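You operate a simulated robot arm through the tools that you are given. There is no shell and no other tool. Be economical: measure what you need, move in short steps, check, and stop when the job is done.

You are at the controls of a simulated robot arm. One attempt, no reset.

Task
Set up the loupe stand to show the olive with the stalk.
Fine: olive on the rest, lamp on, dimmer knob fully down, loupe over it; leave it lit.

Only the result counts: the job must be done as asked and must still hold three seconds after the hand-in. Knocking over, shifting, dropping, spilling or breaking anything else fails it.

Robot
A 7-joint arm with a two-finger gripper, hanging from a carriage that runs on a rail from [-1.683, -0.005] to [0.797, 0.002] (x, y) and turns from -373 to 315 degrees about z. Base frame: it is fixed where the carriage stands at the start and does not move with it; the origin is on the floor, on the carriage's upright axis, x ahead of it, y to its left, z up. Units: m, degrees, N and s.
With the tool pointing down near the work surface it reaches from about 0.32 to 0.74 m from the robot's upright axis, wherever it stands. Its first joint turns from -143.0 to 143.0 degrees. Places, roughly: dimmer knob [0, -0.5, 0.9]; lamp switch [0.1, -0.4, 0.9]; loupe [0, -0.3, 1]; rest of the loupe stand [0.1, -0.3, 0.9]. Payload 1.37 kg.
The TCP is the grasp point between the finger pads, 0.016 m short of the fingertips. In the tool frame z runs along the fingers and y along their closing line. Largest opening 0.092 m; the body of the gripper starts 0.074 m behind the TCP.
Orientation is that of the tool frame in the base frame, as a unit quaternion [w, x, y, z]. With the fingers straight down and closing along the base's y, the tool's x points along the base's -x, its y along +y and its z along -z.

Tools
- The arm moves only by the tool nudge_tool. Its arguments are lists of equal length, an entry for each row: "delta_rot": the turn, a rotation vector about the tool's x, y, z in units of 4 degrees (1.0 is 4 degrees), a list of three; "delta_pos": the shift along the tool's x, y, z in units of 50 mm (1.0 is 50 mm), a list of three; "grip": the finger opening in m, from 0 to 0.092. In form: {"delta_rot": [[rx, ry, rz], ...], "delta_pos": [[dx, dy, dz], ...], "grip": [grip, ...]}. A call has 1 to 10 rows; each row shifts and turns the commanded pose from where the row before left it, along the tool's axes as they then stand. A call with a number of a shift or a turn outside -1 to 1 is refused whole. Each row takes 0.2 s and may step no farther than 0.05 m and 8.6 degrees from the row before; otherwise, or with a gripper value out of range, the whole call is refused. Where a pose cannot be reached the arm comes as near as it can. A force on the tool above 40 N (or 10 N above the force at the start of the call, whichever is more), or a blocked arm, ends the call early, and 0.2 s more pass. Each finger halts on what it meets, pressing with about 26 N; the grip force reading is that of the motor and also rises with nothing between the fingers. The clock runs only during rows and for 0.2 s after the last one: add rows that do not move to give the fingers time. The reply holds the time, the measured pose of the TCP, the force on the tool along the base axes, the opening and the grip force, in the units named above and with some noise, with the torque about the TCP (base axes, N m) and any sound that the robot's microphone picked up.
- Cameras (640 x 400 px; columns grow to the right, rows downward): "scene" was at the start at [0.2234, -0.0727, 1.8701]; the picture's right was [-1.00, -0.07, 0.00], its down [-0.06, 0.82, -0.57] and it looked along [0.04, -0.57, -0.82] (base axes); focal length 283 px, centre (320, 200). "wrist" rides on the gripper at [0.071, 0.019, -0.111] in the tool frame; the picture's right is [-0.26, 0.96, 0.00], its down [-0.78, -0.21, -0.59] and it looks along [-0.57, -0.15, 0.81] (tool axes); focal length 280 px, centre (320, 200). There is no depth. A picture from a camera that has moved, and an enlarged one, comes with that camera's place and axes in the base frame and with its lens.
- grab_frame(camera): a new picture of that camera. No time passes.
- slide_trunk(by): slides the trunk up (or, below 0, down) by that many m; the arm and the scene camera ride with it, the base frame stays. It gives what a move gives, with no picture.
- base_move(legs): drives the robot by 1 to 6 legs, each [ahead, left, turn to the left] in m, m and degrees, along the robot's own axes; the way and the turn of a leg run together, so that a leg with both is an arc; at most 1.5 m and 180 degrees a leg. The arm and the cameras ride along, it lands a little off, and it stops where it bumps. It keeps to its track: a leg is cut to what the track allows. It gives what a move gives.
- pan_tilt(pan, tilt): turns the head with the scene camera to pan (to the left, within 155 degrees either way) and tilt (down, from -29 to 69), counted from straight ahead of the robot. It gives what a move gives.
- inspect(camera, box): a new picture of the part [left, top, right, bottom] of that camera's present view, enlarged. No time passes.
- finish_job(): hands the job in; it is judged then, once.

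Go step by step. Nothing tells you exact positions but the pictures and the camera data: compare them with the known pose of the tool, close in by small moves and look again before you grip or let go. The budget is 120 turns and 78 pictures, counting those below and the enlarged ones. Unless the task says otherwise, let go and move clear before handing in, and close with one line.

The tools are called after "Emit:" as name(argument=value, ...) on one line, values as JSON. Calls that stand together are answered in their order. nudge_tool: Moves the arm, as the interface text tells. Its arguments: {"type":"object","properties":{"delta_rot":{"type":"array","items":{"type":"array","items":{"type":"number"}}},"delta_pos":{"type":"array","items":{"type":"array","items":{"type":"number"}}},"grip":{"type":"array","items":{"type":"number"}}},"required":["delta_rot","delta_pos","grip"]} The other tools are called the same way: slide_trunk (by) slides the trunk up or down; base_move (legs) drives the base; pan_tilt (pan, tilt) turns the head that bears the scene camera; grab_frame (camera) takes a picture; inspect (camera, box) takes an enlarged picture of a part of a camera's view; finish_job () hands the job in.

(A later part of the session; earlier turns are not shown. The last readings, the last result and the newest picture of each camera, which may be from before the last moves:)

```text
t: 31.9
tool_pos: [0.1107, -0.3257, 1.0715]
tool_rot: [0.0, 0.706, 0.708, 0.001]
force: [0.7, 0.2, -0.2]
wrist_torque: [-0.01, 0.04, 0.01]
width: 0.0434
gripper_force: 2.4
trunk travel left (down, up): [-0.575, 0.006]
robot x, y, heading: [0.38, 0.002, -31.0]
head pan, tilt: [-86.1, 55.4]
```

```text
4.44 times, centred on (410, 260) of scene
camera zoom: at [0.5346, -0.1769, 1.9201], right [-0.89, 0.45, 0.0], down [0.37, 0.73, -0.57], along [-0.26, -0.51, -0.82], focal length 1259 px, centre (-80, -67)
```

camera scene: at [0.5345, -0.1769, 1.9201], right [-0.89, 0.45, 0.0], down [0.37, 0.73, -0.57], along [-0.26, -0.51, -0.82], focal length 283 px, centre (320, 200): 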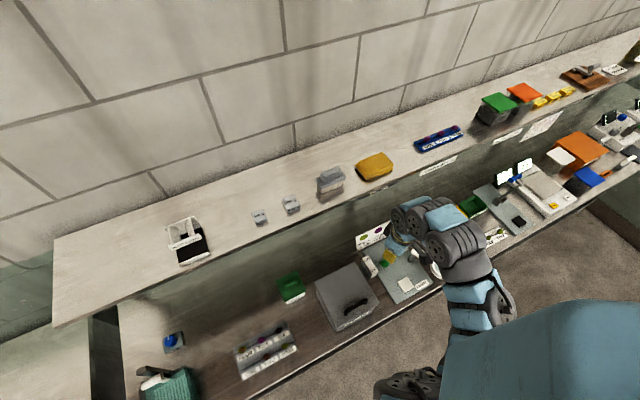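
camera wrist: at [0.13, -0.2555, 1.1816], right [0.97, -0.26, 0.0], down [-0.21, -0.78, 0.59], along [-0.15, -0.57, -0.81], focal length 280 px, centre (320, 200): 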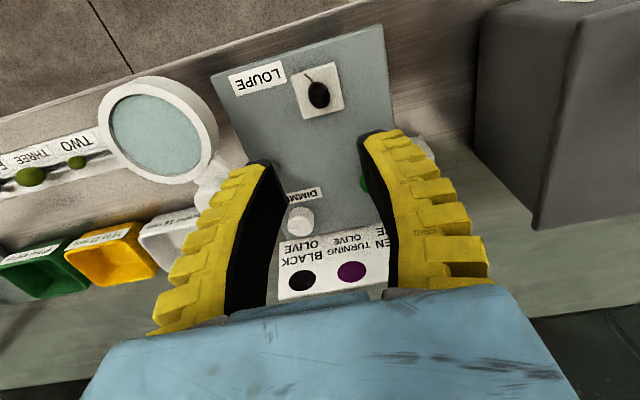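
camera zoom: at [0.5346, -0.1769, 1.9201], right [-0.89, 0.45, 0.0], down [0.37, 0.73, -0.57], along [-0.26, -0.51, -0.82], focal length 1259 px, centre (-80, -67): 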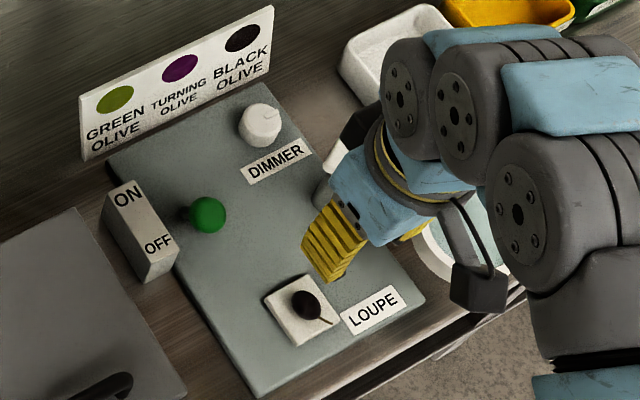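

The olive is on the rest, stalk visible. Next, a closer view of the green switch and dimmer from above.

Emit:
nudge_tool(delta_rot=[[0, 0, 0], [0, 0, 0], [0, 0, 0]], delta_pos=[[-0.77, 0.2, 0], [-0.77, 0.2, 0], [-0.77, 0.2, 0]], grip=[0.02, 0.01, 0.01])

Emit:
grab_frame(camera="wrist")

Emit:
inspect(camera="wrist", box=[270, 30, 430, 130])

```text
t: 32.7
tool_pos: [0.1409, -0.4423, 1.0713]
tool_rot: [0.0, 0.708, 0.706, 0.001]
force: [-0.7, 0.1, -0.3]
wrist_torque: [-0.02, -0.02, 0.01]
width: 0.0147
gripper_force: 3.8
trunk travel left (down, up): [-0.575, 0.006]
robot x, y, heading: [0.378, 0.0026, -30.9]
head pan, tilt: [-86.1, 55.4]
```

```text
40 pictures are left
camera wrist: at [0.16, -0.3701, 1.1818], right [0.96, -0.26, 0.0], down [-0.21, -0.78, 0.59], along [-0.16, -0.57, -0.81], focal length 280 px, centre (320, 200)
```

wrist: 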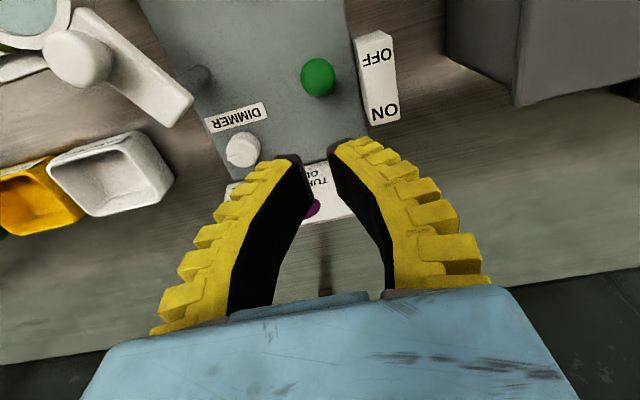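

```text
4.00 times, centred on (350, 80) of wrist
camera zoom: at [0.16, -0.3701, 1.1818], right [0.96, -0.26, 0.0], down [-0.21, -0.78, 0.59], along [-0.16, -0.57, -0.81], focal length 1122 px, centre (200, 680)
```

zoom: 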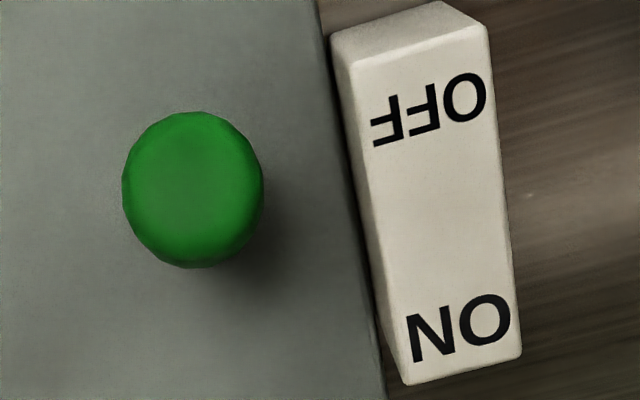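

The green piece is a toggle lever leaning toward OFF (ball ≈ (0.143, -0.422, 0.935)); ON is toward the back. I'll bring closed fingers in front of it and push it back.

Emit:
nudge_tool(delta_rot=[[0, 0, 0], [0, 0, 0], [0, 0, 0], [0, 0, 0], [0, 0, 0], [0, 0, 0]], delta_pos=[[0.7, 0.04, 0], [0.68, 0, 0], [0, 0, 0.9], [0, 0, 0.9], [0, 0, 0.8], [0, 0, 0]], grip=[0, 0, 0, 0, 0, 0])

Emit:
grab_frame(camera="wrist")

Emit:
inspect(camera="scene", box=[340, 215, 480, 305])

```text
t: 34.1
tool_pos: [0.1422, -0.3735, 0.9412]
tool_rot: [0.0, 0.707, 0.707, 0.001]
force: [0.5, -1.1, -0.1]
wrist_torque: [0.0, -0.01, -0.02]
width: 0.0002
gripper_force: 26.4
trunk travel left (down, up): [-0.575, 0.006]
robot x, y, heading: [0.3812, -0.0009, -30.8]
head pan, tilt: [-86.1, 55.4]
```

```text
38 pictures are left
camera wrist: at [0.1613, -0.3021, 1.0511], right [0.97, -0.26, 0.0], down [-0.21, -0.78, 0.59], along [-0.15, -0.57, -0.81], focal length 280 px, centre (320, 200)
```

wrist: 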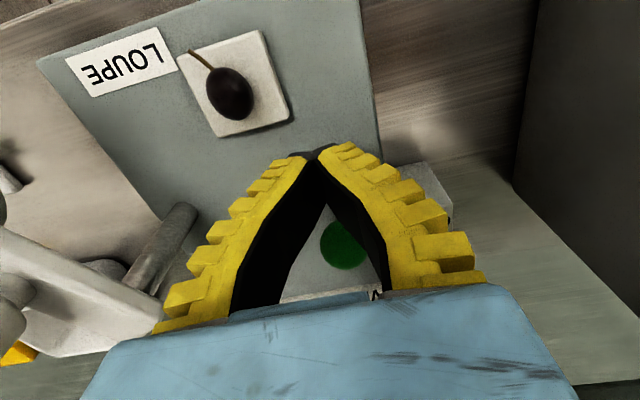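

```text
4.44 times, centred on (410, 260) of scene
camera zoom: at [0.5345, -0.1769, 1.9201], right [-0.89, 0.45, 0.0], down [0.37, 0.73, -0.57], along [-0.26, -0.51, -0.82], focal length 1259 px, centre (-80, -67)
```

zoom: 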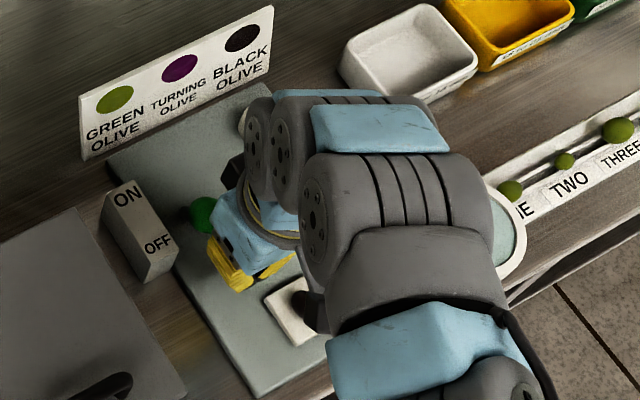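

Emit:
nudge_tool(delta_rot=[[0, 0, 0], [0, 0, 0], [0, 0, 0], [0, 0, 0], [0, 0, 0]], delta_pos=[[-0.3, 0, 0], [-0.3, 0, 0], [-0.3, 0, 0], [-0.3, 0, 0], [-0.3, 0, 0]], grip=[0, 0, 0, 0, 0])

Emit:
inspect(camera="scene", box=[340, 215, 480, 305])

```text
t: 34.8
tool_pos: [0.1421, -0.3978, 0.94]
tool_rot: [-0.005, 0.709, 0.705, 0.005]
force: [9.8, 18.8, 23.0]
wrist_torque: [-0.18, -0.17, 0.21]
width: 0.006
gripper_force: 28.4
trunk travel left (down, up): [-0.575, 0.006]
robot x, y, heading: [0.3799, 0.0007, -31.0]
head pan, tilt: [-86.1, 55.4]
stopped in row 3: the force on the tool passed its limit at 52 N (the readings are from after the stop); the commanded pose is now the measured one
```

```text
4.44 times, centred on (410, 260) of scene
camera zoom: at [0.535, -0.1763, 1.9203], right [-0.89, 0.45, 0.0], down [0.37, 0.73, -0.57], along [-0.26, -0.51, -0.82], focal length 1259 px, centre (-80, -67)
```

zoom: 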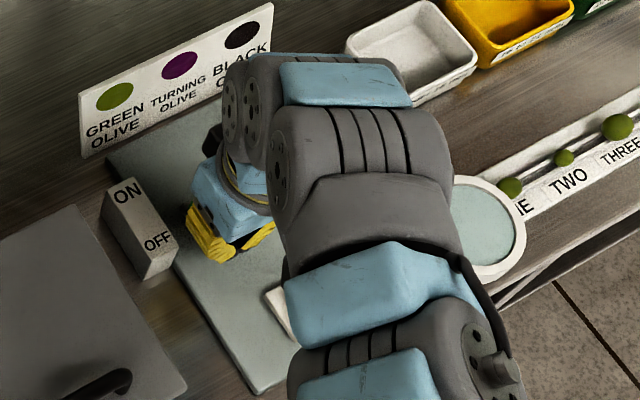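

Too stiff, with an upward reaction — my model of the switch may be wrong. I'll back off and look at it more closely.

Emit:
nudge_tool(delta_rot=[[0, 0, 0], [0, 0, 0], [0, 0, 0], [0, 0, 0]], delta_pos=[[0.6, 0, 0], [0, 0, -0.8], [0, 0, -0.8], [0, -0.8, 0]], grip=[0, 0, 0, 0])

Emit:
grab_frame(camera="wrist")

Emit:
inspect(camera="scene", box=[355, 235, 405, 275])

```text
t: 35.8
tool_pos: [0.1016, -0.3708, 1.0214]
tool_rot: [-0.004, 0.709, 0.705, 0.004]
force: [0.5, 0.6, -0.4]
wrist_torque: [-0.07, 0.01, 0.04]
width: 0.0002
gripper_force: 27.6
trunk travel left (down, up): [-0.575, 0.006]
robot x, y, heading: [0.3813, 0.0023, -31.1]
head pan, tilt: [-86.1, 55.4]
```

```text
35 pictures are left
camera wrist: at [0.1211, -0.3011, 1.132], right [0.96, -0.27, 0.0], down [-0.22, -0.78, 0.58], along [-0.16, -0.56, -0.81], focal length 280 px, centre (320, 200)
```

wrist: 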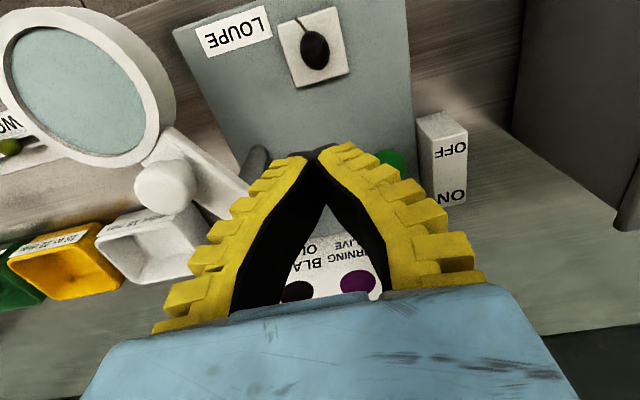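

```text
10.00 times, centred on (380, 255) of scene
camera zoom: at [0.5346, -0.1768, 1.92], right [-0.89, 0.45, 0.0], down [0.37, 0.73, -0.57], along [-0.26, -0.51, -0.82], focal length 2833 px, centre (-280, -350)
```

zoom: 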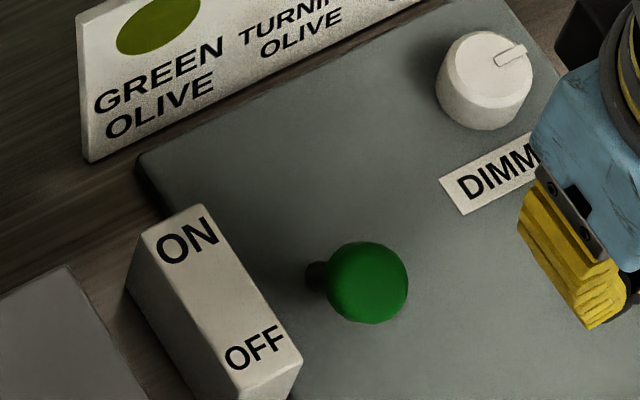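

The ball (≈29 mm wide) on a stem leaning to the OFF side hasn't moved. I'll straddle it with the fingers and grip, then move it backward slowly. First position above it.

Emit:
nudge_tool(delta_rot=[[0, 0, 0], [0, 0, 0], [0, 0, 0], [0, 0, 0]], delta_pos=[[0, 0, -0.4], [-0.5, 0.4, 0], [-0.5, 0.4, 0], [0, 0, 0]], grip=[0.03, 0.038, 0.038, 0.038])

Emit:
grab_frame(camera="wrist")

```text
t: 36.8
tool_pos: [0.1421, -0.4216, 1.0405]
tool_rot: [-0.003, 0.708, 0.706, 0.003]
force: [-0.1, -0.2, -0.3]
wrist_torque: [0.0, -0.01, 0.02]
width: 0.0416
gripper_force: 2.7
trunk travel left (down, up): [-0.575, 0.006]
robot x, y, heading: [0.3797, 0.002, -30.9]
head pan, tilt: [-86.1, 55.4]
```

```text
33 pictures are left
camera wrist: at [0.1614, -0.352, 1.1516], right [0.96, -0.27, 0.0], down [-0.21, -0.78, 0.58], along [-0.16, -0.56, -0.81], focal length 280 px, centre (320, 200)
```

wrist: 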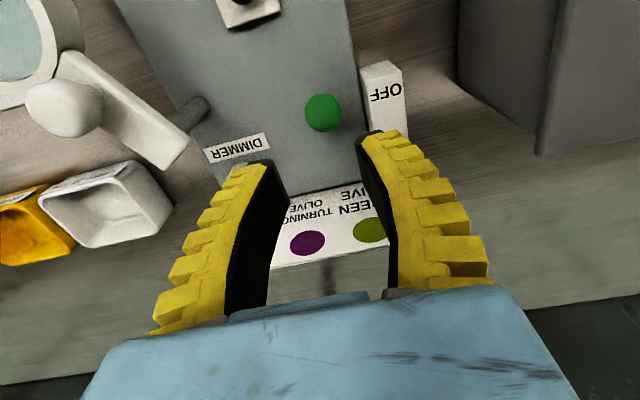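

Emit:
nudge_tool(delta_rot=[[0, 0, 0], [0, 0, 0], [0, 0, 0], [0, 0, 0]], delta_pos=[[0, 0.02, 0.7], [0, 0, 0.7], [0, 0, 0.68], [0, 0, 0]], grip=[0.038, 0.038, 0.038, 0.038])

Emit:
grab_frame(camera="wrist")

```text
t: 37.8
tool_pos: [0.1408, -0.4217, 0.9377]
tool_rot: [-0.005, 0.708, 0.706, 0.002]
force: [-2.6, 2.9, 17.5]
wrist_torque: [-0.23, -0.67, 0.1]
width: 0.0378
gripper_force: 2.8
trunk travel left (down, up): [-0.575, 0.006]
robot x, y, heading: [0.3798, 0.004, -30.9]
head pan, tilt: [-86.1, 55.4]
```

```text
32 pictures are left
camera wrist: at [0.1605, -0.3508, 1.0488], right [0.96, -0.27, -0.01], down [-0.21, -0.78, 0.58], along [-0.16, -0.56, -0.81], focal length 280 px, centre (320, 200)
```

wrist: 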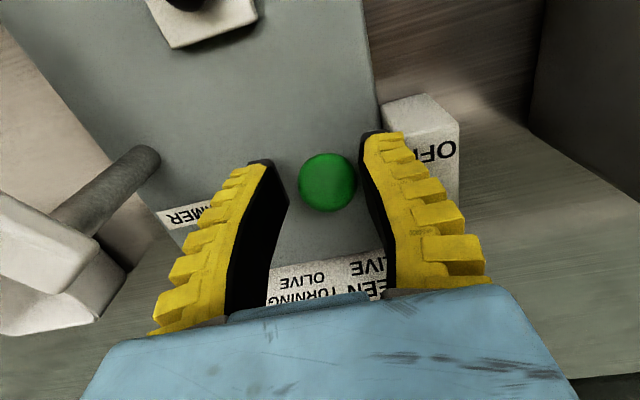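

The right fingertip is touching the ON/OFF block top (z≈0.922). Raising 7 mm keeps tips above it while still at the ball's equator; then close.

Emit:
nudge_tool(delta_rot=[[0, 0, 0], [0, 0, 0], [0, 0, 0], [0, 0, 0], [0, 0, 0]], delta_pos=[[0, 0.02, -0.14], [0, 0, 0], [0, 0, 0], [0, 0, 0], [0, 0, 0]], grip=[0.036, 0.034, 0.03, 0.024, 0.02])

Emit:
grab_frame(camera="wrist")

```text
t: 39.0
tool_pos: [0.1424, -0.4214, 0.9441]
tool_rot: [-0.003, 0.709, 0.705, 0.003]
force: [1.4, 0.9, 4.5]
wrist_torque: [-0.08, 0.0, -0.01]
width: 0.0244
gripper_force: 11.4
trunk travel left (down, up): [-0.575, 0.006]
robot x, y, heading: [0.3784, -0.0017, -30.9]
head pan, tilt: [-86.1, 55.4]
```

```text
31 pictures are left
camera wrist: at [0.1631, -0.3514, 1.0545], right [0.96, -0.27, 0.0], down [-0.21, -0.78, 0.58], along [-0.16, -0.56, -0.81], focal length 280 px, centre (320, 200)
```

wrist: 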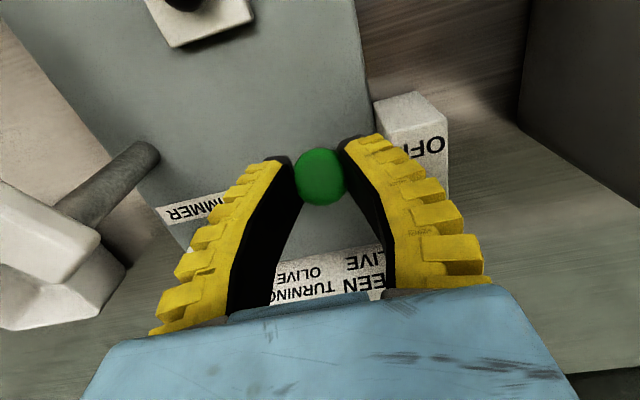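

Emit:
nudge_tool(delta_rot=[[0, 0, 0], [0, 0, 0], [0, 0, 0], [0, 0, 0], [0, 0, 0]], delta_pos=[[-0.08, 0, -0.03], [-0.08, 0, -0.03], [-0.08, 0, -0.02], [-0.08, 0, -0.02], [-0.08, 0, 0]], grip=[0.02, 0.02, 0.02, 0.02, 0.02])

Emit:
grab_frame(camera="wrist")

```text
t: 40.1
tool_pos: [0.1427, -0.4434, 0.9483]
tool_rot: [-0.004, 0.708, 0.706, 0.003]
force: [-0.8, -0.7, -0.6]
wrist_torque: [0.02, 0.01, 0.02]
width: 0.024
gripper_force: 3.6
trunk travel left (down, up): [-0.575, 0.006]
robot x, y, heading: [0.3793, 0.002, -30.9]
head pan, tilt: [-86.1, 55.4]
```

```text
30 pictures are left
camera wrist: at [0.1625, -0.3719, 1.0592], right [0.96, -0.26, 0.0], down [-0.21, -0.78, 0.58], along [-0.16, -0.56, -0.81], focal length 280 px, centre (320, 200)
```

wrist: 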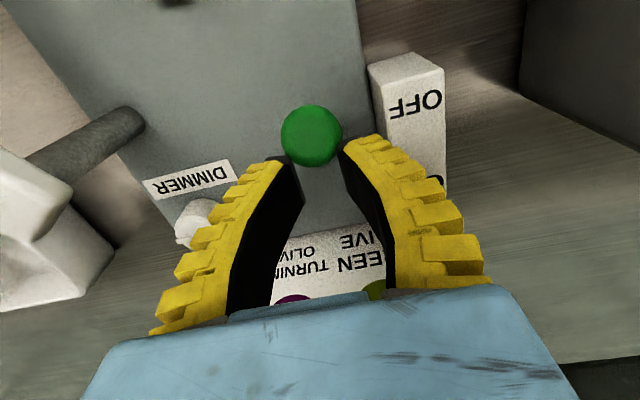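

The grip slipped off and the lever is still at OFF. It is tilted purely toward +y, so I'll push from the front again, lower, slower, and with one finger's side rather than the seam.

Emit:
nudge_tool(delta_rot=[[0, 0, 0], [0, 0, 0], [0, 0, 0], [0, 0, 0], [0, 0, 0], [0, 0, 0]], delta_pos=[[0, 0, -0.8], [0.7, -0.08, 0], [0.7, -0.08, 0], [0, 0, 0.8], [0, 0, 0.36], [0, 0, 0]], grip=[0.036, 0.01, 0, 0, 0, 0])

Emit:
nudge_tool(delta_rot=[[0, 0, 0], [0, 0, 0], [0, 0, 0], [0, 0, 0], [0, 0, 0], [0, 0, 0], [0, 0, 0], [0, 0, 0], [0, 0, 0], [0, 0, 0]], delta_pos=[[-0.1, 0, 0], [-0.1, 0, 0], [-0.06, 0, 0], [-0.06, 0, 0], [-0.06, 0, 0], [-0.06, 0, 0], [-0.06, 0, 0], [-0.06, 0, 0], [-0.06, 0, 0], [-0.06, 0, 0]], grip=[0, 0, 0, 0, 0, 0, 0, 0, 0, 0])

Emit:
grab_frame(camera="wrist")

```text
t: 41.5
tool_pos: [0.1329, -0.3722, 0.9316]
tool_rot: [-0.004, 0.708, 0.706, 0.004]
force: [0.2, 0.2, -0.7]
wrist_torque: [0.0, 0.0, 0.0]
width: 0.0001
gripper_force: 26.2
trunk travel left (down, up): [-0.575, 0.006]
robot x, y, heading: [0.381, 0.0002, -31.0]
head pan, tilt: [-86.1, 55.4]
```

```text
t: 43.8
tool_pos: [0.1346, -0.4061, 0.9295]
tool_rot: [-0.003, 0.708, 0.706, 0.004]
force: [0.0, 1.4, -0.6]
wrist_torque: [-0.01, 0.02, 0.01]
width: 0.0
gripper_force: 25.6
trunk travel left (down, up): [-0.575, 0.006]
robot x, y, heading: [0.3788, -0.0009, -30.9]
head pan, tilt: [-86.1, 55.4]
```

```text
29 pictures are left
camera wrist: at [0.1546, -0.3359, 1.0417], right [0.96, -0.27, 0.0], down [-0.21, -0.78, 0.58], along [-0.16, -0.56, -0.81], focal length 280 px, centre (320, 200)
```

wrist: 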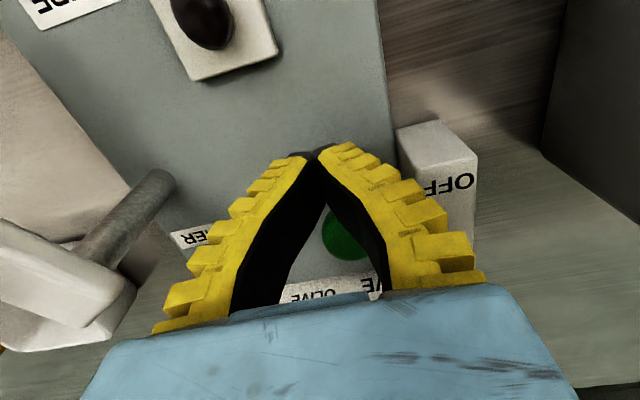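

The lever is moving easily now (ball at about y=-0.438). Continuing the slow push.

Emit:
nudge_tool(delta_rot=[[0, 0, 0], [0, 0, 0], [0, 0, 0], [0, 0, 0], [0, 0, 0], [0, 0, 0], [0, 0, 0], [0, 0, 0], [0, 0, 0], [0, 0, 0]], delta_pos=[[-0.06, 0, 0], [-0.06, 0, 0], [-0.06, 0, 0], [-0.06, 0, 0], [-0.06, 0, 0], [-0.06, 0, 0], [-0.06, 0, 0], [-0.06, 0, 0], [-0.06, 0, 0], [-0.06, 0, 0]], grip=[0, 0, 0, 0, 0, 0, 0, 0, 0, 0])

Emit:
grab_frame(camera="wrist")

```text
t: 46.0
tool_pos: [0.134, -0.4355, 0.9296]
tool_rot: [-0.004, 0.709, 0.705, 0.003]
force: [-0.1, -0.2, 0.0]
wrist_torque: [-0.02, -0.02, -0.01]
width: 0.0
gripper_force: 26.1
trunk travel left (down, up): [-0.575, 0.006]
robot x, y, heading: [0.3838, -0.0002, -31.0]
head pan, tilt: [-86.1, 55.4]
```

```text
28 pictures are left
camera wrist: at [0.1545, -0.3646, 1.0411], right [0.96, -0.27, 0.0], down [-0.22, -0.79, 0.58], along [-0.16, -0.56, -0.81], focal length 280 px, centre (320, 200)
```

wrist: 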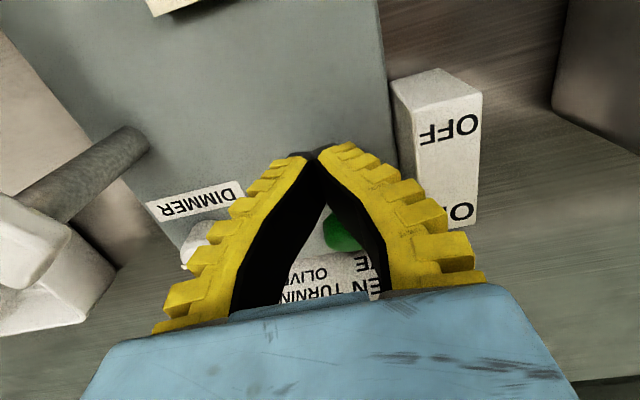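

The ball is now at y≈-0.467, the ON side. Backing off, raising and checking.

Emit:
nudge_tool(delta_rot=[[0, 0, 0], [0, 0, 0], [0, 0, 0], [0, 0, 0]], delta_pos=[[0.5, 0, 0], [0, 0, -0.8], [0, 0, -0.8], [0, 0, -0.8]], grip=[0, 0, 0, 0])

Emit:
inspect(camera="scene", box=[340, 215, 480, 305])

Emit:
grab_frame(camera="wrist")

```text
t: 47.0
tool_pos: [0.1352, -0.4113, 1.0499]
tool_rot: [-0.004, 0.708, 0.706, 0.004]
force: [-0.6, 0.7, 0.5]
wrist_torque: [-0.02, 0.05, 0.01]
width: 0.0003
gripper_force: 26.3
trunk travel left (down, up): [-0.575, 0.006]
robot x, y, heading: [0.3782, 0.0014, -31.2]
head pan, tilt: [-86.1, 55.4]
```

```text
4.44 times, centred on (410, 260) of scene
camera zoom: at [0.5347, -0.1769, 1.9201], right [-0.89, 0.45, 0.0], down [0.37, 0.73, -0.57], along [-0.26, -0.51, -0.82], focal length 1259 px, centre (-80, -67)
```

zoom: 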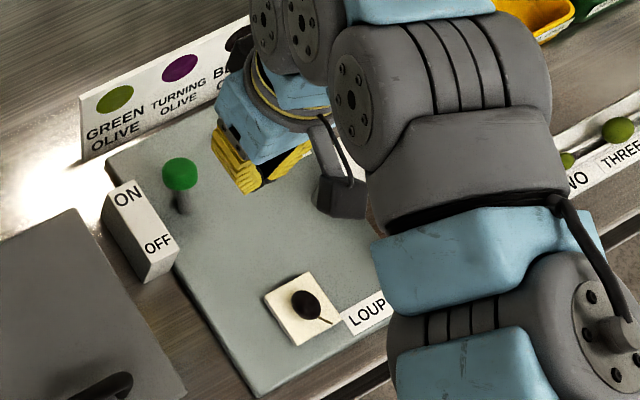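

```text
26 pictures are left
camera wrist: at [0.1555, -0.3416, 1.1609], right [0.96, -0.27, 0.0], down [-0.22, -0.79, 0.58], along [-0.16, -0.56, -0.81], focal length 280 px, centre (320, 200)
```

wrist: 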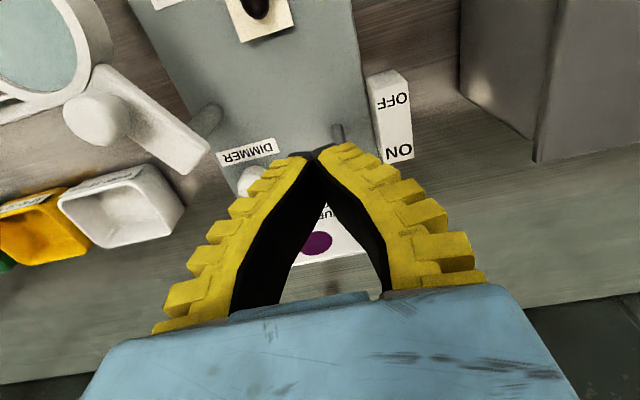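

The lamp is lit (glow on the bench) and the lever stands at ON. Now the dimmer at ≈(0.045, -0.477): moving above it, then turning the gripper so its camera stays clear of the loupe arm.

Emit:
nudge_tool(delta_rot=[[0, 0, 0], [0, 0, 0], [0, 0, 0], [0, 0, 1], [0, 0, 1], [0, 0, 1], [0, 0, 1], [0, 0, 1], [0, 0, 1], [0, 0, 1]], delta_pos=[[0, 0, -0.3], [-0.66, -0.7, 0], [-0.66, -0.7, 0], [0, 0, 0], [0, 0, 0], [0, 0, 0], [0, 0, 0], [0, 0, 0], [0, 0, 0], [0, 0, 0]], grip=[0.02, 0.04, 0.055, 0.055, 0.055, 0.055, 0.055, 0.055, 0.055, 0.055])

Emit:
nudge_tool(delta_rot=[[0, 0, 1], [0, 0, 1], [0, 0, 1], [0, 0, 1], [0, 0, 1], [0, 0, 1], [0, 0, 1], [0, 0, 1], [0, 0, 1], [0, 0, 1]], delta_pos=[[0, 0, 0], [0, 0, 0], [0, 0, 0], [0, 0, 0], [0, 0, 0], [0, 0, 0], [0, 0, 0], [0, 0, 0], [0, 0, 0], [0, 0, 0]], grip=[0.055, 0.055, 0.055, 0.055, 0.055, 0.055, 0.055, 0.055, 0.055, 0.055])

Emit:
grab_frame(camera="wrist")

Emit:
inspect(camera="scene", box=[340, 200, 480, 290])

```text
t: 49.1
tool_pos: [0.065, -0.4756, 1.0642]
tool_rot: [-0.005, 0.859, 0.512, 0.003]
force: [0.2, 0.0, 0.0]
wrist_torque: [-0.02, -0.01, -0.02]
width: 0.058
gripper_force: 1.8
trunk travel left (down, up): [-0.575, 0.006]
robot x, y, heading: [0.3768, 0.0039, -31.0]
head pan, tilt: [-86.1, 55.4]
```

```text
t: 51.4
tool_pos: [0.0649, -0.4785, 1.0655]
tool_rot: [-0.005, 0.982, 0.188, 0.001]
force: [0.8, -0.4, 0.0]
wrist_torque: [0.0, -0.02, -0.01]
width: 0.0579
gripper_force: 1.4
trunk travel left (down, up): [-0.575, 0.006]
robot x, y, heading: [0.3746, 0.0025, -30.9]
head pan, tilt: [-86.1, 55.4]
```

```text
25 pictures are left
camera wrist: at [0.1379, -0.47, 1.1747], right [0.11, -0.99, -0.01], down [-0.8, -0.1, 0.59], along [-0.59, -0.06, -0.81], focal length 280 px, centre (320, 200)
```

wrist: 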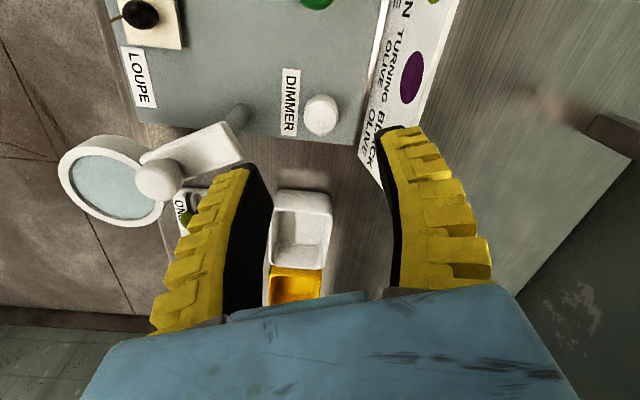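

```text
4.44 times, centred on (410, 245) of scene
camera zoom: at [0.5346, -0.1769, 1.9201], right [-0.89, 0.45, 0.0], down [0.37, 0.73, -0.57], along [-0.26, -0.51, -0.82], focal length 1259 px, centre (-80, 0)
```

zoom: 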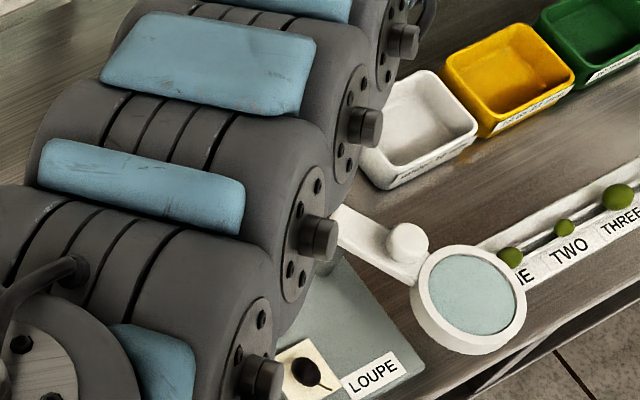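

Emit:
inspect(camera="wrist", box=[270, 80, 370, 142])

```text
6.40 times, centred on (320, 111) of wrist
camera zoom: at [0.1379, -0.47, 1.1747], right [0.11, -0.99, -0.01], down [-0.8, -0.1, 0.59], along [-0.59, -0.06, -0.81], focal length 1794 px, centre (320, 770)
```

zoom: 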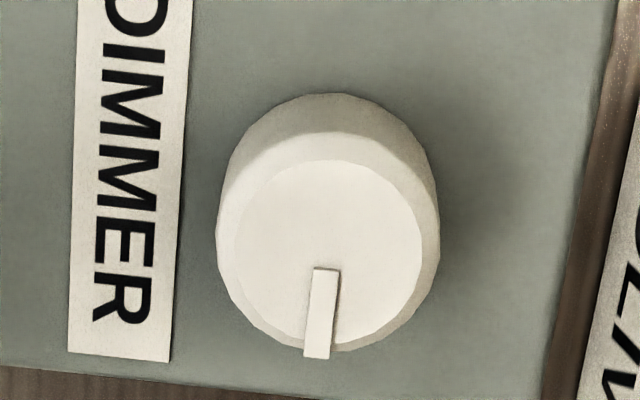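

Knob centre ≈(0.044, -0.479), 33 mm wide, pointer toward -x (the viewer's right). Turning the gripper further clockwise to prepare a counter-clockwise stroke, then lowering partly.

Emit:
nudge_tool(delta_rot=[[0, 0, 1], [0, 0, 1], [0, 0, 1], [0, 0, 1], [0, 0, 1], [0, 0, 1], [0, 0, 1], [0, 0, 1], [0, 0, 1], [0, 0, 1]], delta_pos=[[0, 0, 0], [0, 0, 0], [0, 0, 0], [0, 0, 0], [0, 0, 0], [0, 0, 0], [0, 0, 0], [0, 0, 0], [0, 0, 0], [0, 0, 0]], grip=[0.05, 0.05, 0.05, 0.05, 0.05, 0.05, 0.05, 0.05, 0.05, 0.05])

Emit:
nudge_tool(delta_rot=[[0, 0, 1], [0, 0, 1], [0, 0, 1], [0, 0, 1], [0, 0, 1], [0, 0, 0], [0, 0, 0], [0, 0, 0], [0, 0, 0]], delta_pos=[[0, 0, 0], [0, 0, 0], [0, 0, 0], [0, 0, 0], [0, 0, 0], [-0.33, 0.26, 0], [0, 0, 0.9], [0, 0, 0.9], [0, 0, 0.8]], grip=[0.05, 0.05, 0.05, 0.05, 0.05, 0.046, 0.046, 0.046, 0.046])

Emit:
grab_frame(camera="wrist")

```text
t: 53.5
tool_pos: [0.0642, -0.4776, 1.0651]
tool_rot: [-0.005, 0.987, -0.159, -0.001]
force: [0.5, 0.0, 0.4]
wrist_torque: [-0.04, 0.03, -0.04]
width: 0.0527
gripper_force: 2.6
trunk travel left (down, up): [-0.575, 0.006]
robot x, y, heading: [0.382, 0.0012, -31.0]
head pan, tilt: [-86.1, 55.4]
```

```text
t: 55.5
tool_pos: [0.0476, -0.477, 0.9475]
tool_rot: [-0.004, 0.946, -0.325, -0.003]
force: [-4.2, 3.7, -0.2]
wrist_torque: [-0.33, -0.39, -0.03]
width: 0.0489
gripper_force: 1.8
out of reach, approached as far as the arm can: row 9
trunk travel left (down, up): [-0.575, 0.006]
robot x, y, heading: [0.3838, -0.0033, -30.9]
head pan, tilt: [-86.1, 55.4]
```

```text
22 pictures are left
camera wrist: at [0.0922, -0.5369, 1.056], right [-0.8, -0.6, 0.0], down [-0.48, 0.64, 0.6], along [-0.36, 0.48, -0.8], focal length 280 px, centre (320, 200)
```

wrist: 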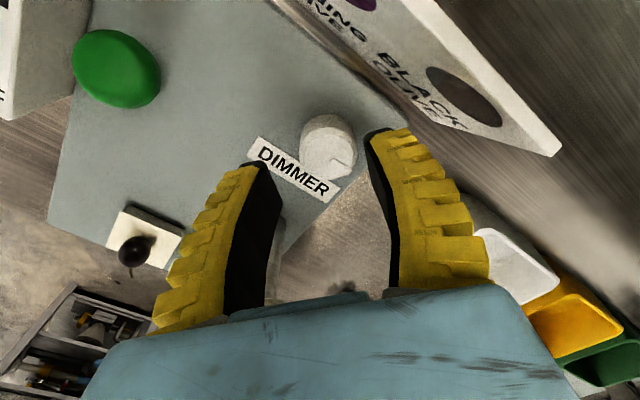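

There's a side force at gripper-body height—the camera may be touching the card behind. I'll raise straight up and check.

Emit:
nudge_tool(delta_rot=[[0, 0, 0], [0, 0, 0], [0, 0, 0]], delta_pos=[[0, 0, -0.5], [0, 0, -0.8], [0, 0, -0.8]], grip=[0.046, 0.046, 0.046])

Emit:
grab_frame(camera="wrist")

```text
t: 56.4
tool_pos: [0.0444, -0.4767, 1.0523]
tool_rot: [-0.004, 0.945, -0.327, -0.003]
force: [0.4, 0.2, -0.5]
wrist_torque: [0.0, 0.03, -0.03]
width: 0.0492
gripper_force: 2.5
trunk travel left (down, up): [-0.575, 0.006]
robot x, y, heading: [0.3813, 0.0021, -30.7]
head pan, tilt: [-86.1, 55.4]
```

```text
21 pictures are left
camera wrist: at [0.0894, -0.5358, 1.1606], right [-0.8, -0.6, -0.01], down [-0.48, 0.64, 0.6], along [-0.35, 0.48, -0.8], focal length 280 px, centre (320, 200)
```

wrist: 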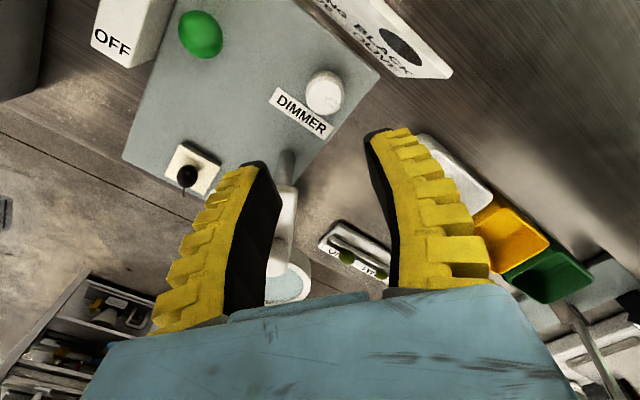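

The card is unmoved; its top is only at z≈0.95, so that reading was likely a wrist limit stalling. I'll turn back to about -10° and lower onto the knob from there.

Emit:
nudge_tool(delta_rot=[[0, 0, -1], [0, 0, -1], [0, 0, -1], [0, 0, -1], [0, 0, -1], [0, 0, -1], [0, 0, -1], [0, 0, 0], [0, 0, 0], [0, 0, 0]], delta_pos=[[0, 0, 0], [0, 0, 0], [0, 0, 0], [0, 0, 0], [0, 0, 0], [0, 0, 0], [0, 0.04, 0], [0, 0, 0.8], [0, 0, 0.8], [0, 0, 0.5]], grip=[0.046, 0.046, 0.046, 0.046, 0.046, 0.046, 0.046, 0.046, 0.046, 0.046])

Emit:
grab_frame(camera="wrist")

```text
t: 58.5
tool_pos: [0.0477, -0.4771, 0.947]
tool_rot: [-0.003, 0.996, -0.088, -0.001]
force: [1.4, -1.6, 0.0]
wrist_torque: [0.15, 0.1, 0.02]
width: 0.0489
gripper_force: 2.4
out of reach, approached as far as the arm can: row 10
trunk travel left (down, up): [-0.575, 0.006]
robot x, y, heading: [0.3803, 0.0057, -30.8]
head pan, tilt: [-86.1, 55.4]
```

```text
20 pictures are left
camera wrist: at [0.1144, -0.5086, 1.0588], right [-0.43, -0.9, -0.01], down [-0.73, 0.34, 0.59], along [-0.53, 0.26, -0.81], focal length 280 px, centre (320, 200)
```

wrist: 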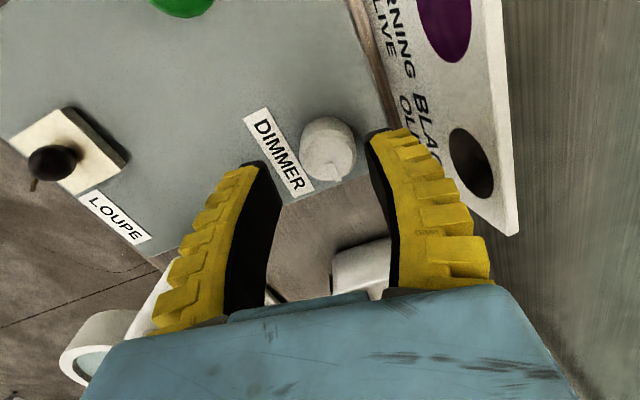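

At this radius the raised trunk limits the low reach. I'll lift a little and lower the trunk 5 cm.

Emit:
nudge_tool(delta_rot=[[0, 0, 0], [0, 0, 0]], delta_pos=[[0, 0, -0.6], [0, 0, -0.4]], grip=[0.046, 0.046])

Emit:
slide_trunk(by=-0.055)

```text
t: 59.1
tool_pos: [0.0466, -0.4728, 0.9984]
tool_rot: [-0.006, 0.996, -0.088, -0.001]
force: [-0.3, -0.1, 0.0]
wrist_torque: [0.0, 0.03, 0.0]
width: 0.0491
gripper_force: 1.9
trunk travel left (down, up): [-0.575, 0.006]
robot x, y, heading: [0.3817, -0.0, -30.7]
head pan, tilt: [-86.1, 55.4]
```

```text
t: 60.1
tool_pos: [0.0465, -0.4748, 0.9437]
tool_rot: [-0.005, 0.996, -0.089, -0.001]
force: [-0.2, 0.0, 0.2]
wrist_torque: [-0.02, -0.02, -0.01]
width: 0.0493
gripper_force: 2.2
trunk travel left (down, up): [-0.52, 0.061]
robot x, y, heading: [0.3764, 0.0017, -31.1]
head pan, tilt: [-86.1, 55.4]
```

Emit:
nudge_tool(delta_rot=[[0, 0, 0], [0, 0, 0], [0, 0, 0]], delta_pos=[[-0.02, 0.1, 0.2], [0, 0, 0.3], [0, 0, 0.06]], grip=[0.046, 0.046, 0.046])

Emit:
grab_frame(camera="wrist")

```text
t: 60.9
tool_pos: [0.0442, -0.4784, 0.9156]
tool_rot: [-0.005, 0.996, -0.09, -0.001]
force: [-0.3, -0.2, 0.4]
wrist_torque: [0.0, -0.01, 0.01]
width: 0.0489
gripper_force: 2.1
trunk travel left (down, up): [-0.52, 0.061]
robot x, y, heading: [0.3802, -0.0036, -31.0]
head pan, tilt: [-86.1, 55.4]
```

```text
19 pictures are left
camera wrist: at [0.1109, -0.5104, 1.0253], right [-0.43, -0.9, -0.01], down [-0.73, 0.34, 0.59], along [-0.53, 0.26, -0.81], focal length 280 px, centre (320, 200)
```

wrist: 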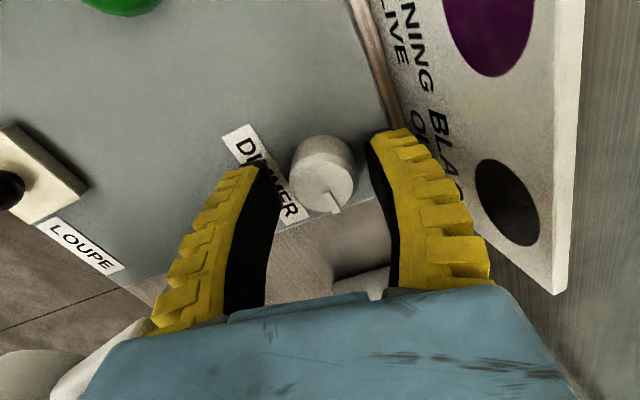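

Knob centred between the fingers. Closing and turning counter-clockwise.

Emit:
nudge_tool(delta_rot=[[0, 0, 0], [0, 0, 0], [0, 0, 0], [0, 0, -1], [0, 0, -1], [0, 0, -1], [0, 0, -1], [0, 0, -1], [0, 0, -1], [0, 0, -1]], delta_pos=[[0, 0, 0], [0, 0, 0], [0, 0, 0], [0, 0, 0], [0, 0, 0], [0, 0, 0], [0, 0, 0], [0, 0, 0], [0, 0, 0], [0, 0, 0]], grip=[0.035, 0.025, 0.02, 0.02, 0.02, 0.02, 0.02, 0.02, 0.02, 0.02])

Emit:
grab_frame(camera="wrist")

```text
t: 63.1
tool_pos: [0.0431, -0.4801, 0.9161]
tool_rot: [-0.004, 0.988, 0.156, 0.0]
force: [-1.7, 0.6, 13.9]
wrist_torque: [-0.21, 0.54, -0.02]
width: 0.0262
gripper_force: 28.2
trunk travel left (down, up): [-0.52, 0.061]
robot x, y, heading: [0.3797, 0.0037, -31.0]
head pan, tilt: [-86.1, 55.4]
```

```text
18 pictures are left
camera wrist: at [0.1174, -0.4768, 1.0264], right [0.05, -1.0, -0.01], down [-0.81, -0.04, 0.59], along [-0.59, -0.02, -0.81], focal length 280 px, centre (320, 200)
```

wrist: 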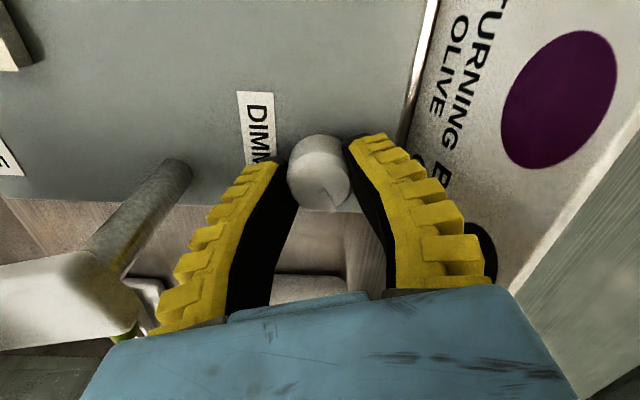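

The knob turned with the gripper. I'll check whether the light got brighter or dimmer.

Emit:
inspect(camera="scene", box=[300, 200, 440, 290])

```text
4.44 times, centred on (370, 245) of scene
camera zoom: at [0.5343, -0.1772, 1.8651], right [-0.89, 0.45, 0.0], down [0.37, 0.73, -0.57], along [-0.26, -0.51, -0.82], focal length 1259 px, centre (98, 0)
```

zoom: 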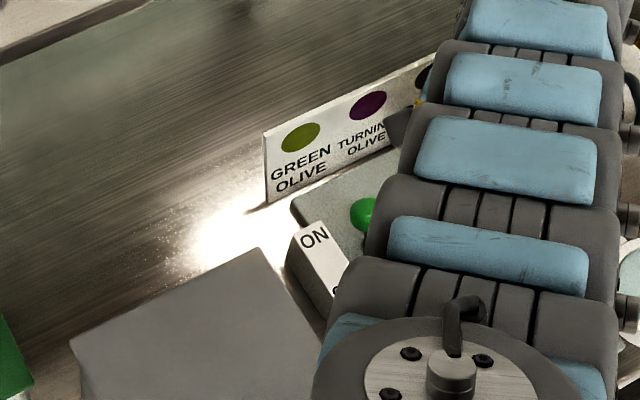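

Emit:
nudge_tool(delta_rot=[[0, 0, -1], [0, 0, -1], [0, 0, -1], [0, 0, -1], [0, 0, -1], [0, 0, -1], [0, 0, -1], [0, 0, -1], [0, 0, -1]], delta_pos=[[0, 0, -0.03], [0, 0, 0], [0, 0, 0], [0, 0, 0], [0, 0, 0], [0, 0, 0], [0, 0, 0], [0, 0, 0], [0, 0, 0]], grip=[0.02, 0.02, 0.02, 0.02, 0.02, 0.02, 0.02, 0.02, 0.02])

Emit:
inspect(camera="scene", box=[300, 200, 440, 290])

Emit:
grab_frame(camera="wrist")

```text
t: 65.1
tool_pos: [0.0442, -0.4813, 0.9176]
tool_rot: [-0.004, 0.892, 0.452, 0.001]
force: [-5.4, -4.7, -4.2]
wrist_torque: [-0.19, 0.21, 0.02]
width: 0.023
gripper_force: 27.9
trunk travel left (down, up): [-0.52, 0.061]
robot x, y, heading: [0.3799, 0.0003, -30.8]
head pan, tilt: [-86.1, 55.4]
```

```text
4.44 times, centred on (370, 245) of scene
camera zoom: at [0.5343, -0.1771, 1.8651], right [-0.89, 0.45, 0.0], down [0.37, 0.73, -0.57], along [-0.26, -0.51, -0.82], focal length 1259 px, centre (98, 0)
```

zoom: 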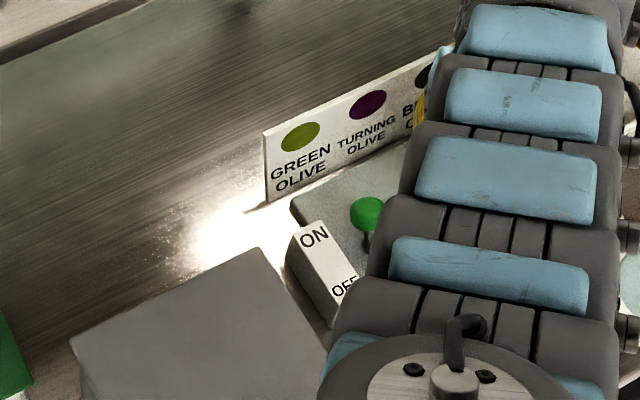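

```text
15 pictures are left
camera wrist: at [0.1014, -0.4343, 1.0282], right [0.62, -0.78, -0.01], down [-0.63, -0.51, 0.59], along [-0.46, -0.36, -0.81], focal length 280 px, centre (320, 200)
```

wrist: 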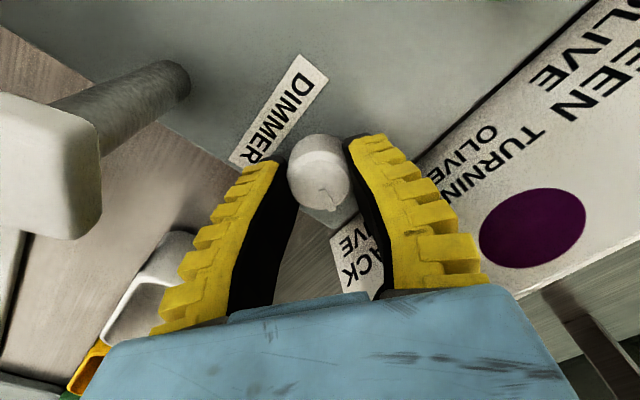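

The knob followed about 64° (pointer now toward the back), glare saturated so no brightness cue yet. Counter-clockwise is the normal "down"; I'll regrip and continue until the end stop.

Emit:
nudge_tool(delta_rot=[[0, 0, 0], [0, 0, 0], [0, 0, 1], [0, 0, 1], [0, 0, 1], [0, 0, 1], [0, 0, 1], [0, 0, 1], [0, 0, 1], [0, 0, 1]], delta_pos=[[0, 0, 0], [0, 0, 0], [0, 0, 0], [0, 0, 0], [0, 0, 0], [0, 0, 0], [0, 0, 0], [0, 0, 0], [0, 0, 0], [0, 0, 0]], grip=[0.036, 0.046, 0.046, 0.046, 0.046, 0.046, 0.046, 0.046, 0.046, 0.046])

Emit:
nudge_tool(delta_rot=[[0, 0, 1], [0, 0, 1], [0, 0, 1], [0, 0, 1], [0, 0, 1], [0, 0, 1], [0, 0, 1], [0, 0, 1], [0, 0, 1], [0, 0, 1]], delta_pos=[[0, 0, 0], [0, 0, 0], [0, 0, 0], [0, 0, 0], [0, 0, 0], [0, 0, 0], [0, 0, 0], [0, 0, 0], [0, 0, 0], [0, 0, 0]], grip=[0.046, 0.046, 0.046, 0.046, 0.046, 0.046, 0.046, 0.046, 0.046, 0.046])

Emit:
nudge_tool(delta_rot=[[0, 0, 0], [0, 0, 0], [0, 0, 0], [0, 0, -1], [0, 0, -1], [0, 0, -1], [0, 0, -1], [0, 0, -1], [0, 0, -1], [0, 0, -1]], delta_pos=[[0, 0, 0], [0, 0, 0], [0, 0, 0], [0, 0, 0], [0, 0, 0], [0, 0, 0], [0, 0, 0], [0, 0, 0], [0, 0, 0], [0, 0, 0]], grip=[0.035, 0.025, 0.02, 0.02, 0.02, 0.02, 0.02, 0.02, 0.02, 0.02])

Emit:
nudge_tool(delta_rot=[[0, 0, -1], [0, 0, -1], [0, 0, -1], [0, 0, -1], [0, 0, -1], [0, 0, -1], [0, 0, -1], [0, 0, -1], [0, 0, -1], [0, 0, -1]], delta_pos=[[0, 0, 0], [0, 0, 0], [0, 0, 0], [0, 0, 0], [0, 0, 0], [0, 0, 0], [0, 0, 0], [0, 0, 0], [0, 0, 0], [0, 0, 0]], grip=[0.02, 0.02, 0.02, 0.02, 0.02, 0.02, 0.02, 0.02, 0.02, 0.02])

Emit:
grab_frame(camera="wrist")

```text
t: 67.3
tool_pos: [0.0441, -0.4787, 0.9171]
tool_rot: [-0.005, 0.982, 0.188, 0.001]
force: [-0.3, 0.6, 0.1]
wrist_torque: [0.01, -0.01, -0.01]
width: 0.0489
gripper_force: 2.2
trunk travel left (down, up): [-0.52, 0.061]
robot x, y, heading: [0.381, 0.0043, -30.8]
head pan, tilt: [-86.1, 55.4]
```

```text
t: 69.5
tool_pos: [0.0433, -0.4791, 0.9166]
tool_rot: [-0.005, 0.987, -0.159, 0.0]
force: [0.0, -0.2, -0.8]
wrist_torque: [-0.01, -0.03, -0.02]
width: 0.049
gripper_force: 1.7
trunk travel left (down, up): [-0.52, 0.061]
robot x, y, heading: [0.3803, 0.0034, -30.6]
head pan, tilt: [-86.1, 55.4]
```

```text
t: 71.7
tool_pos: [0.0435, -0.4807, 0.9171]
tool_rot: [-0.005, 0.996, 0.085, -0.001]
force: [1.1, 2.0, 17.2]
wrist_torque: [-0.09, 0.41, -0.03]
width: 0.0263
gripper_force: 27.6
trunk travel left (down, up): [-0.52, 0.061]
robot x, y, heading: [0.3789, 0.0005, -30.6]
head pan, tilt: [-86.1, 55.4]
```

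```text
t: 73.9
tool_pos: [0.0424, -0.4795, 0.9181]
tool_rot: [-0.004, 0.907, 0.421, 0.001]
force: [-3.7, -2.7, 2.8]
wrist_torque: [-0.05, 0.07, -0.38]
width: 0.0221
gripper_force: 28.0
trunk travel left (down, up): [-0.52, 0.061]
robot x, y, heading: [0.3755, -0.0026, -31.0]
head pan, tilt: [-86.1, 55.4]
```

```text
14 pictures are left
camera wrist: at [0.1046, -0.4384, 1.0287], right [0.57, -0.82, -0.01], down [-0.66, -0.46, 0.59], along [-0.49, -0.33, -0.81], focal length 280 px, centre (320, 200)
```

wrist: 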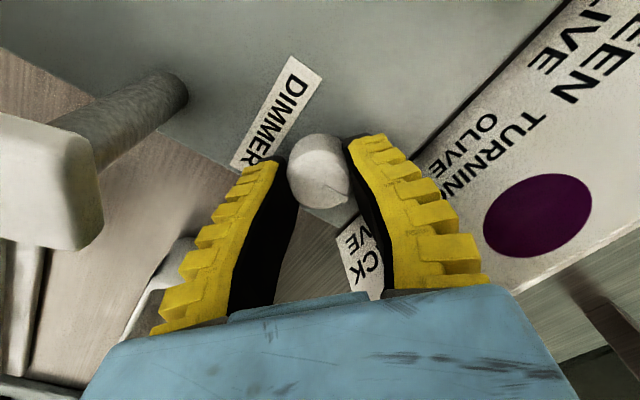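

A turning resistance (-0.38 N·m) has appeared — perhaps the end stop. Zooming on the pointer and the glare.

Emit:
inspect(camera="wrist", box=[270, 125, 370, 230])

Emit:
inspect(camera="scene", box=[300, 200, 440, 290])

```text
3.81 times, centred on (320, 178) of wrist
camera zoom: at [0.1046, -0.4384, 1.0287], right [0.57, -0.82, -0.01], down [-0.66, -0.46, 0.59], along [-0.49, -0.33, -0.81], focal length 1068 px, centre (320, 286)
```

zoom: 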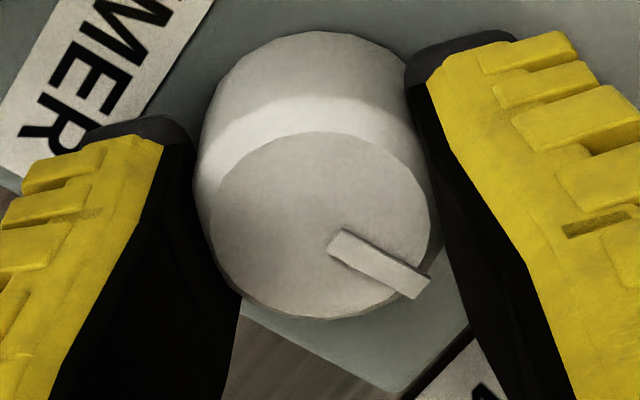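

```text
4.44 times, centred on (370, 245) of scene
camera zoom: at [0.5344, -0.1771, 1.8651], right [-0.89, 0.45, 0.0], down [0.37, 0.73, -0.57], along [-0.26, -0.51, -0.82], focal length 1259 px, centre (98, 0)
```

zoom: 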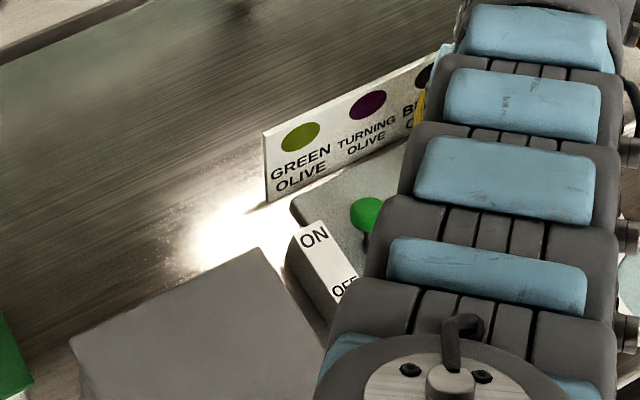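

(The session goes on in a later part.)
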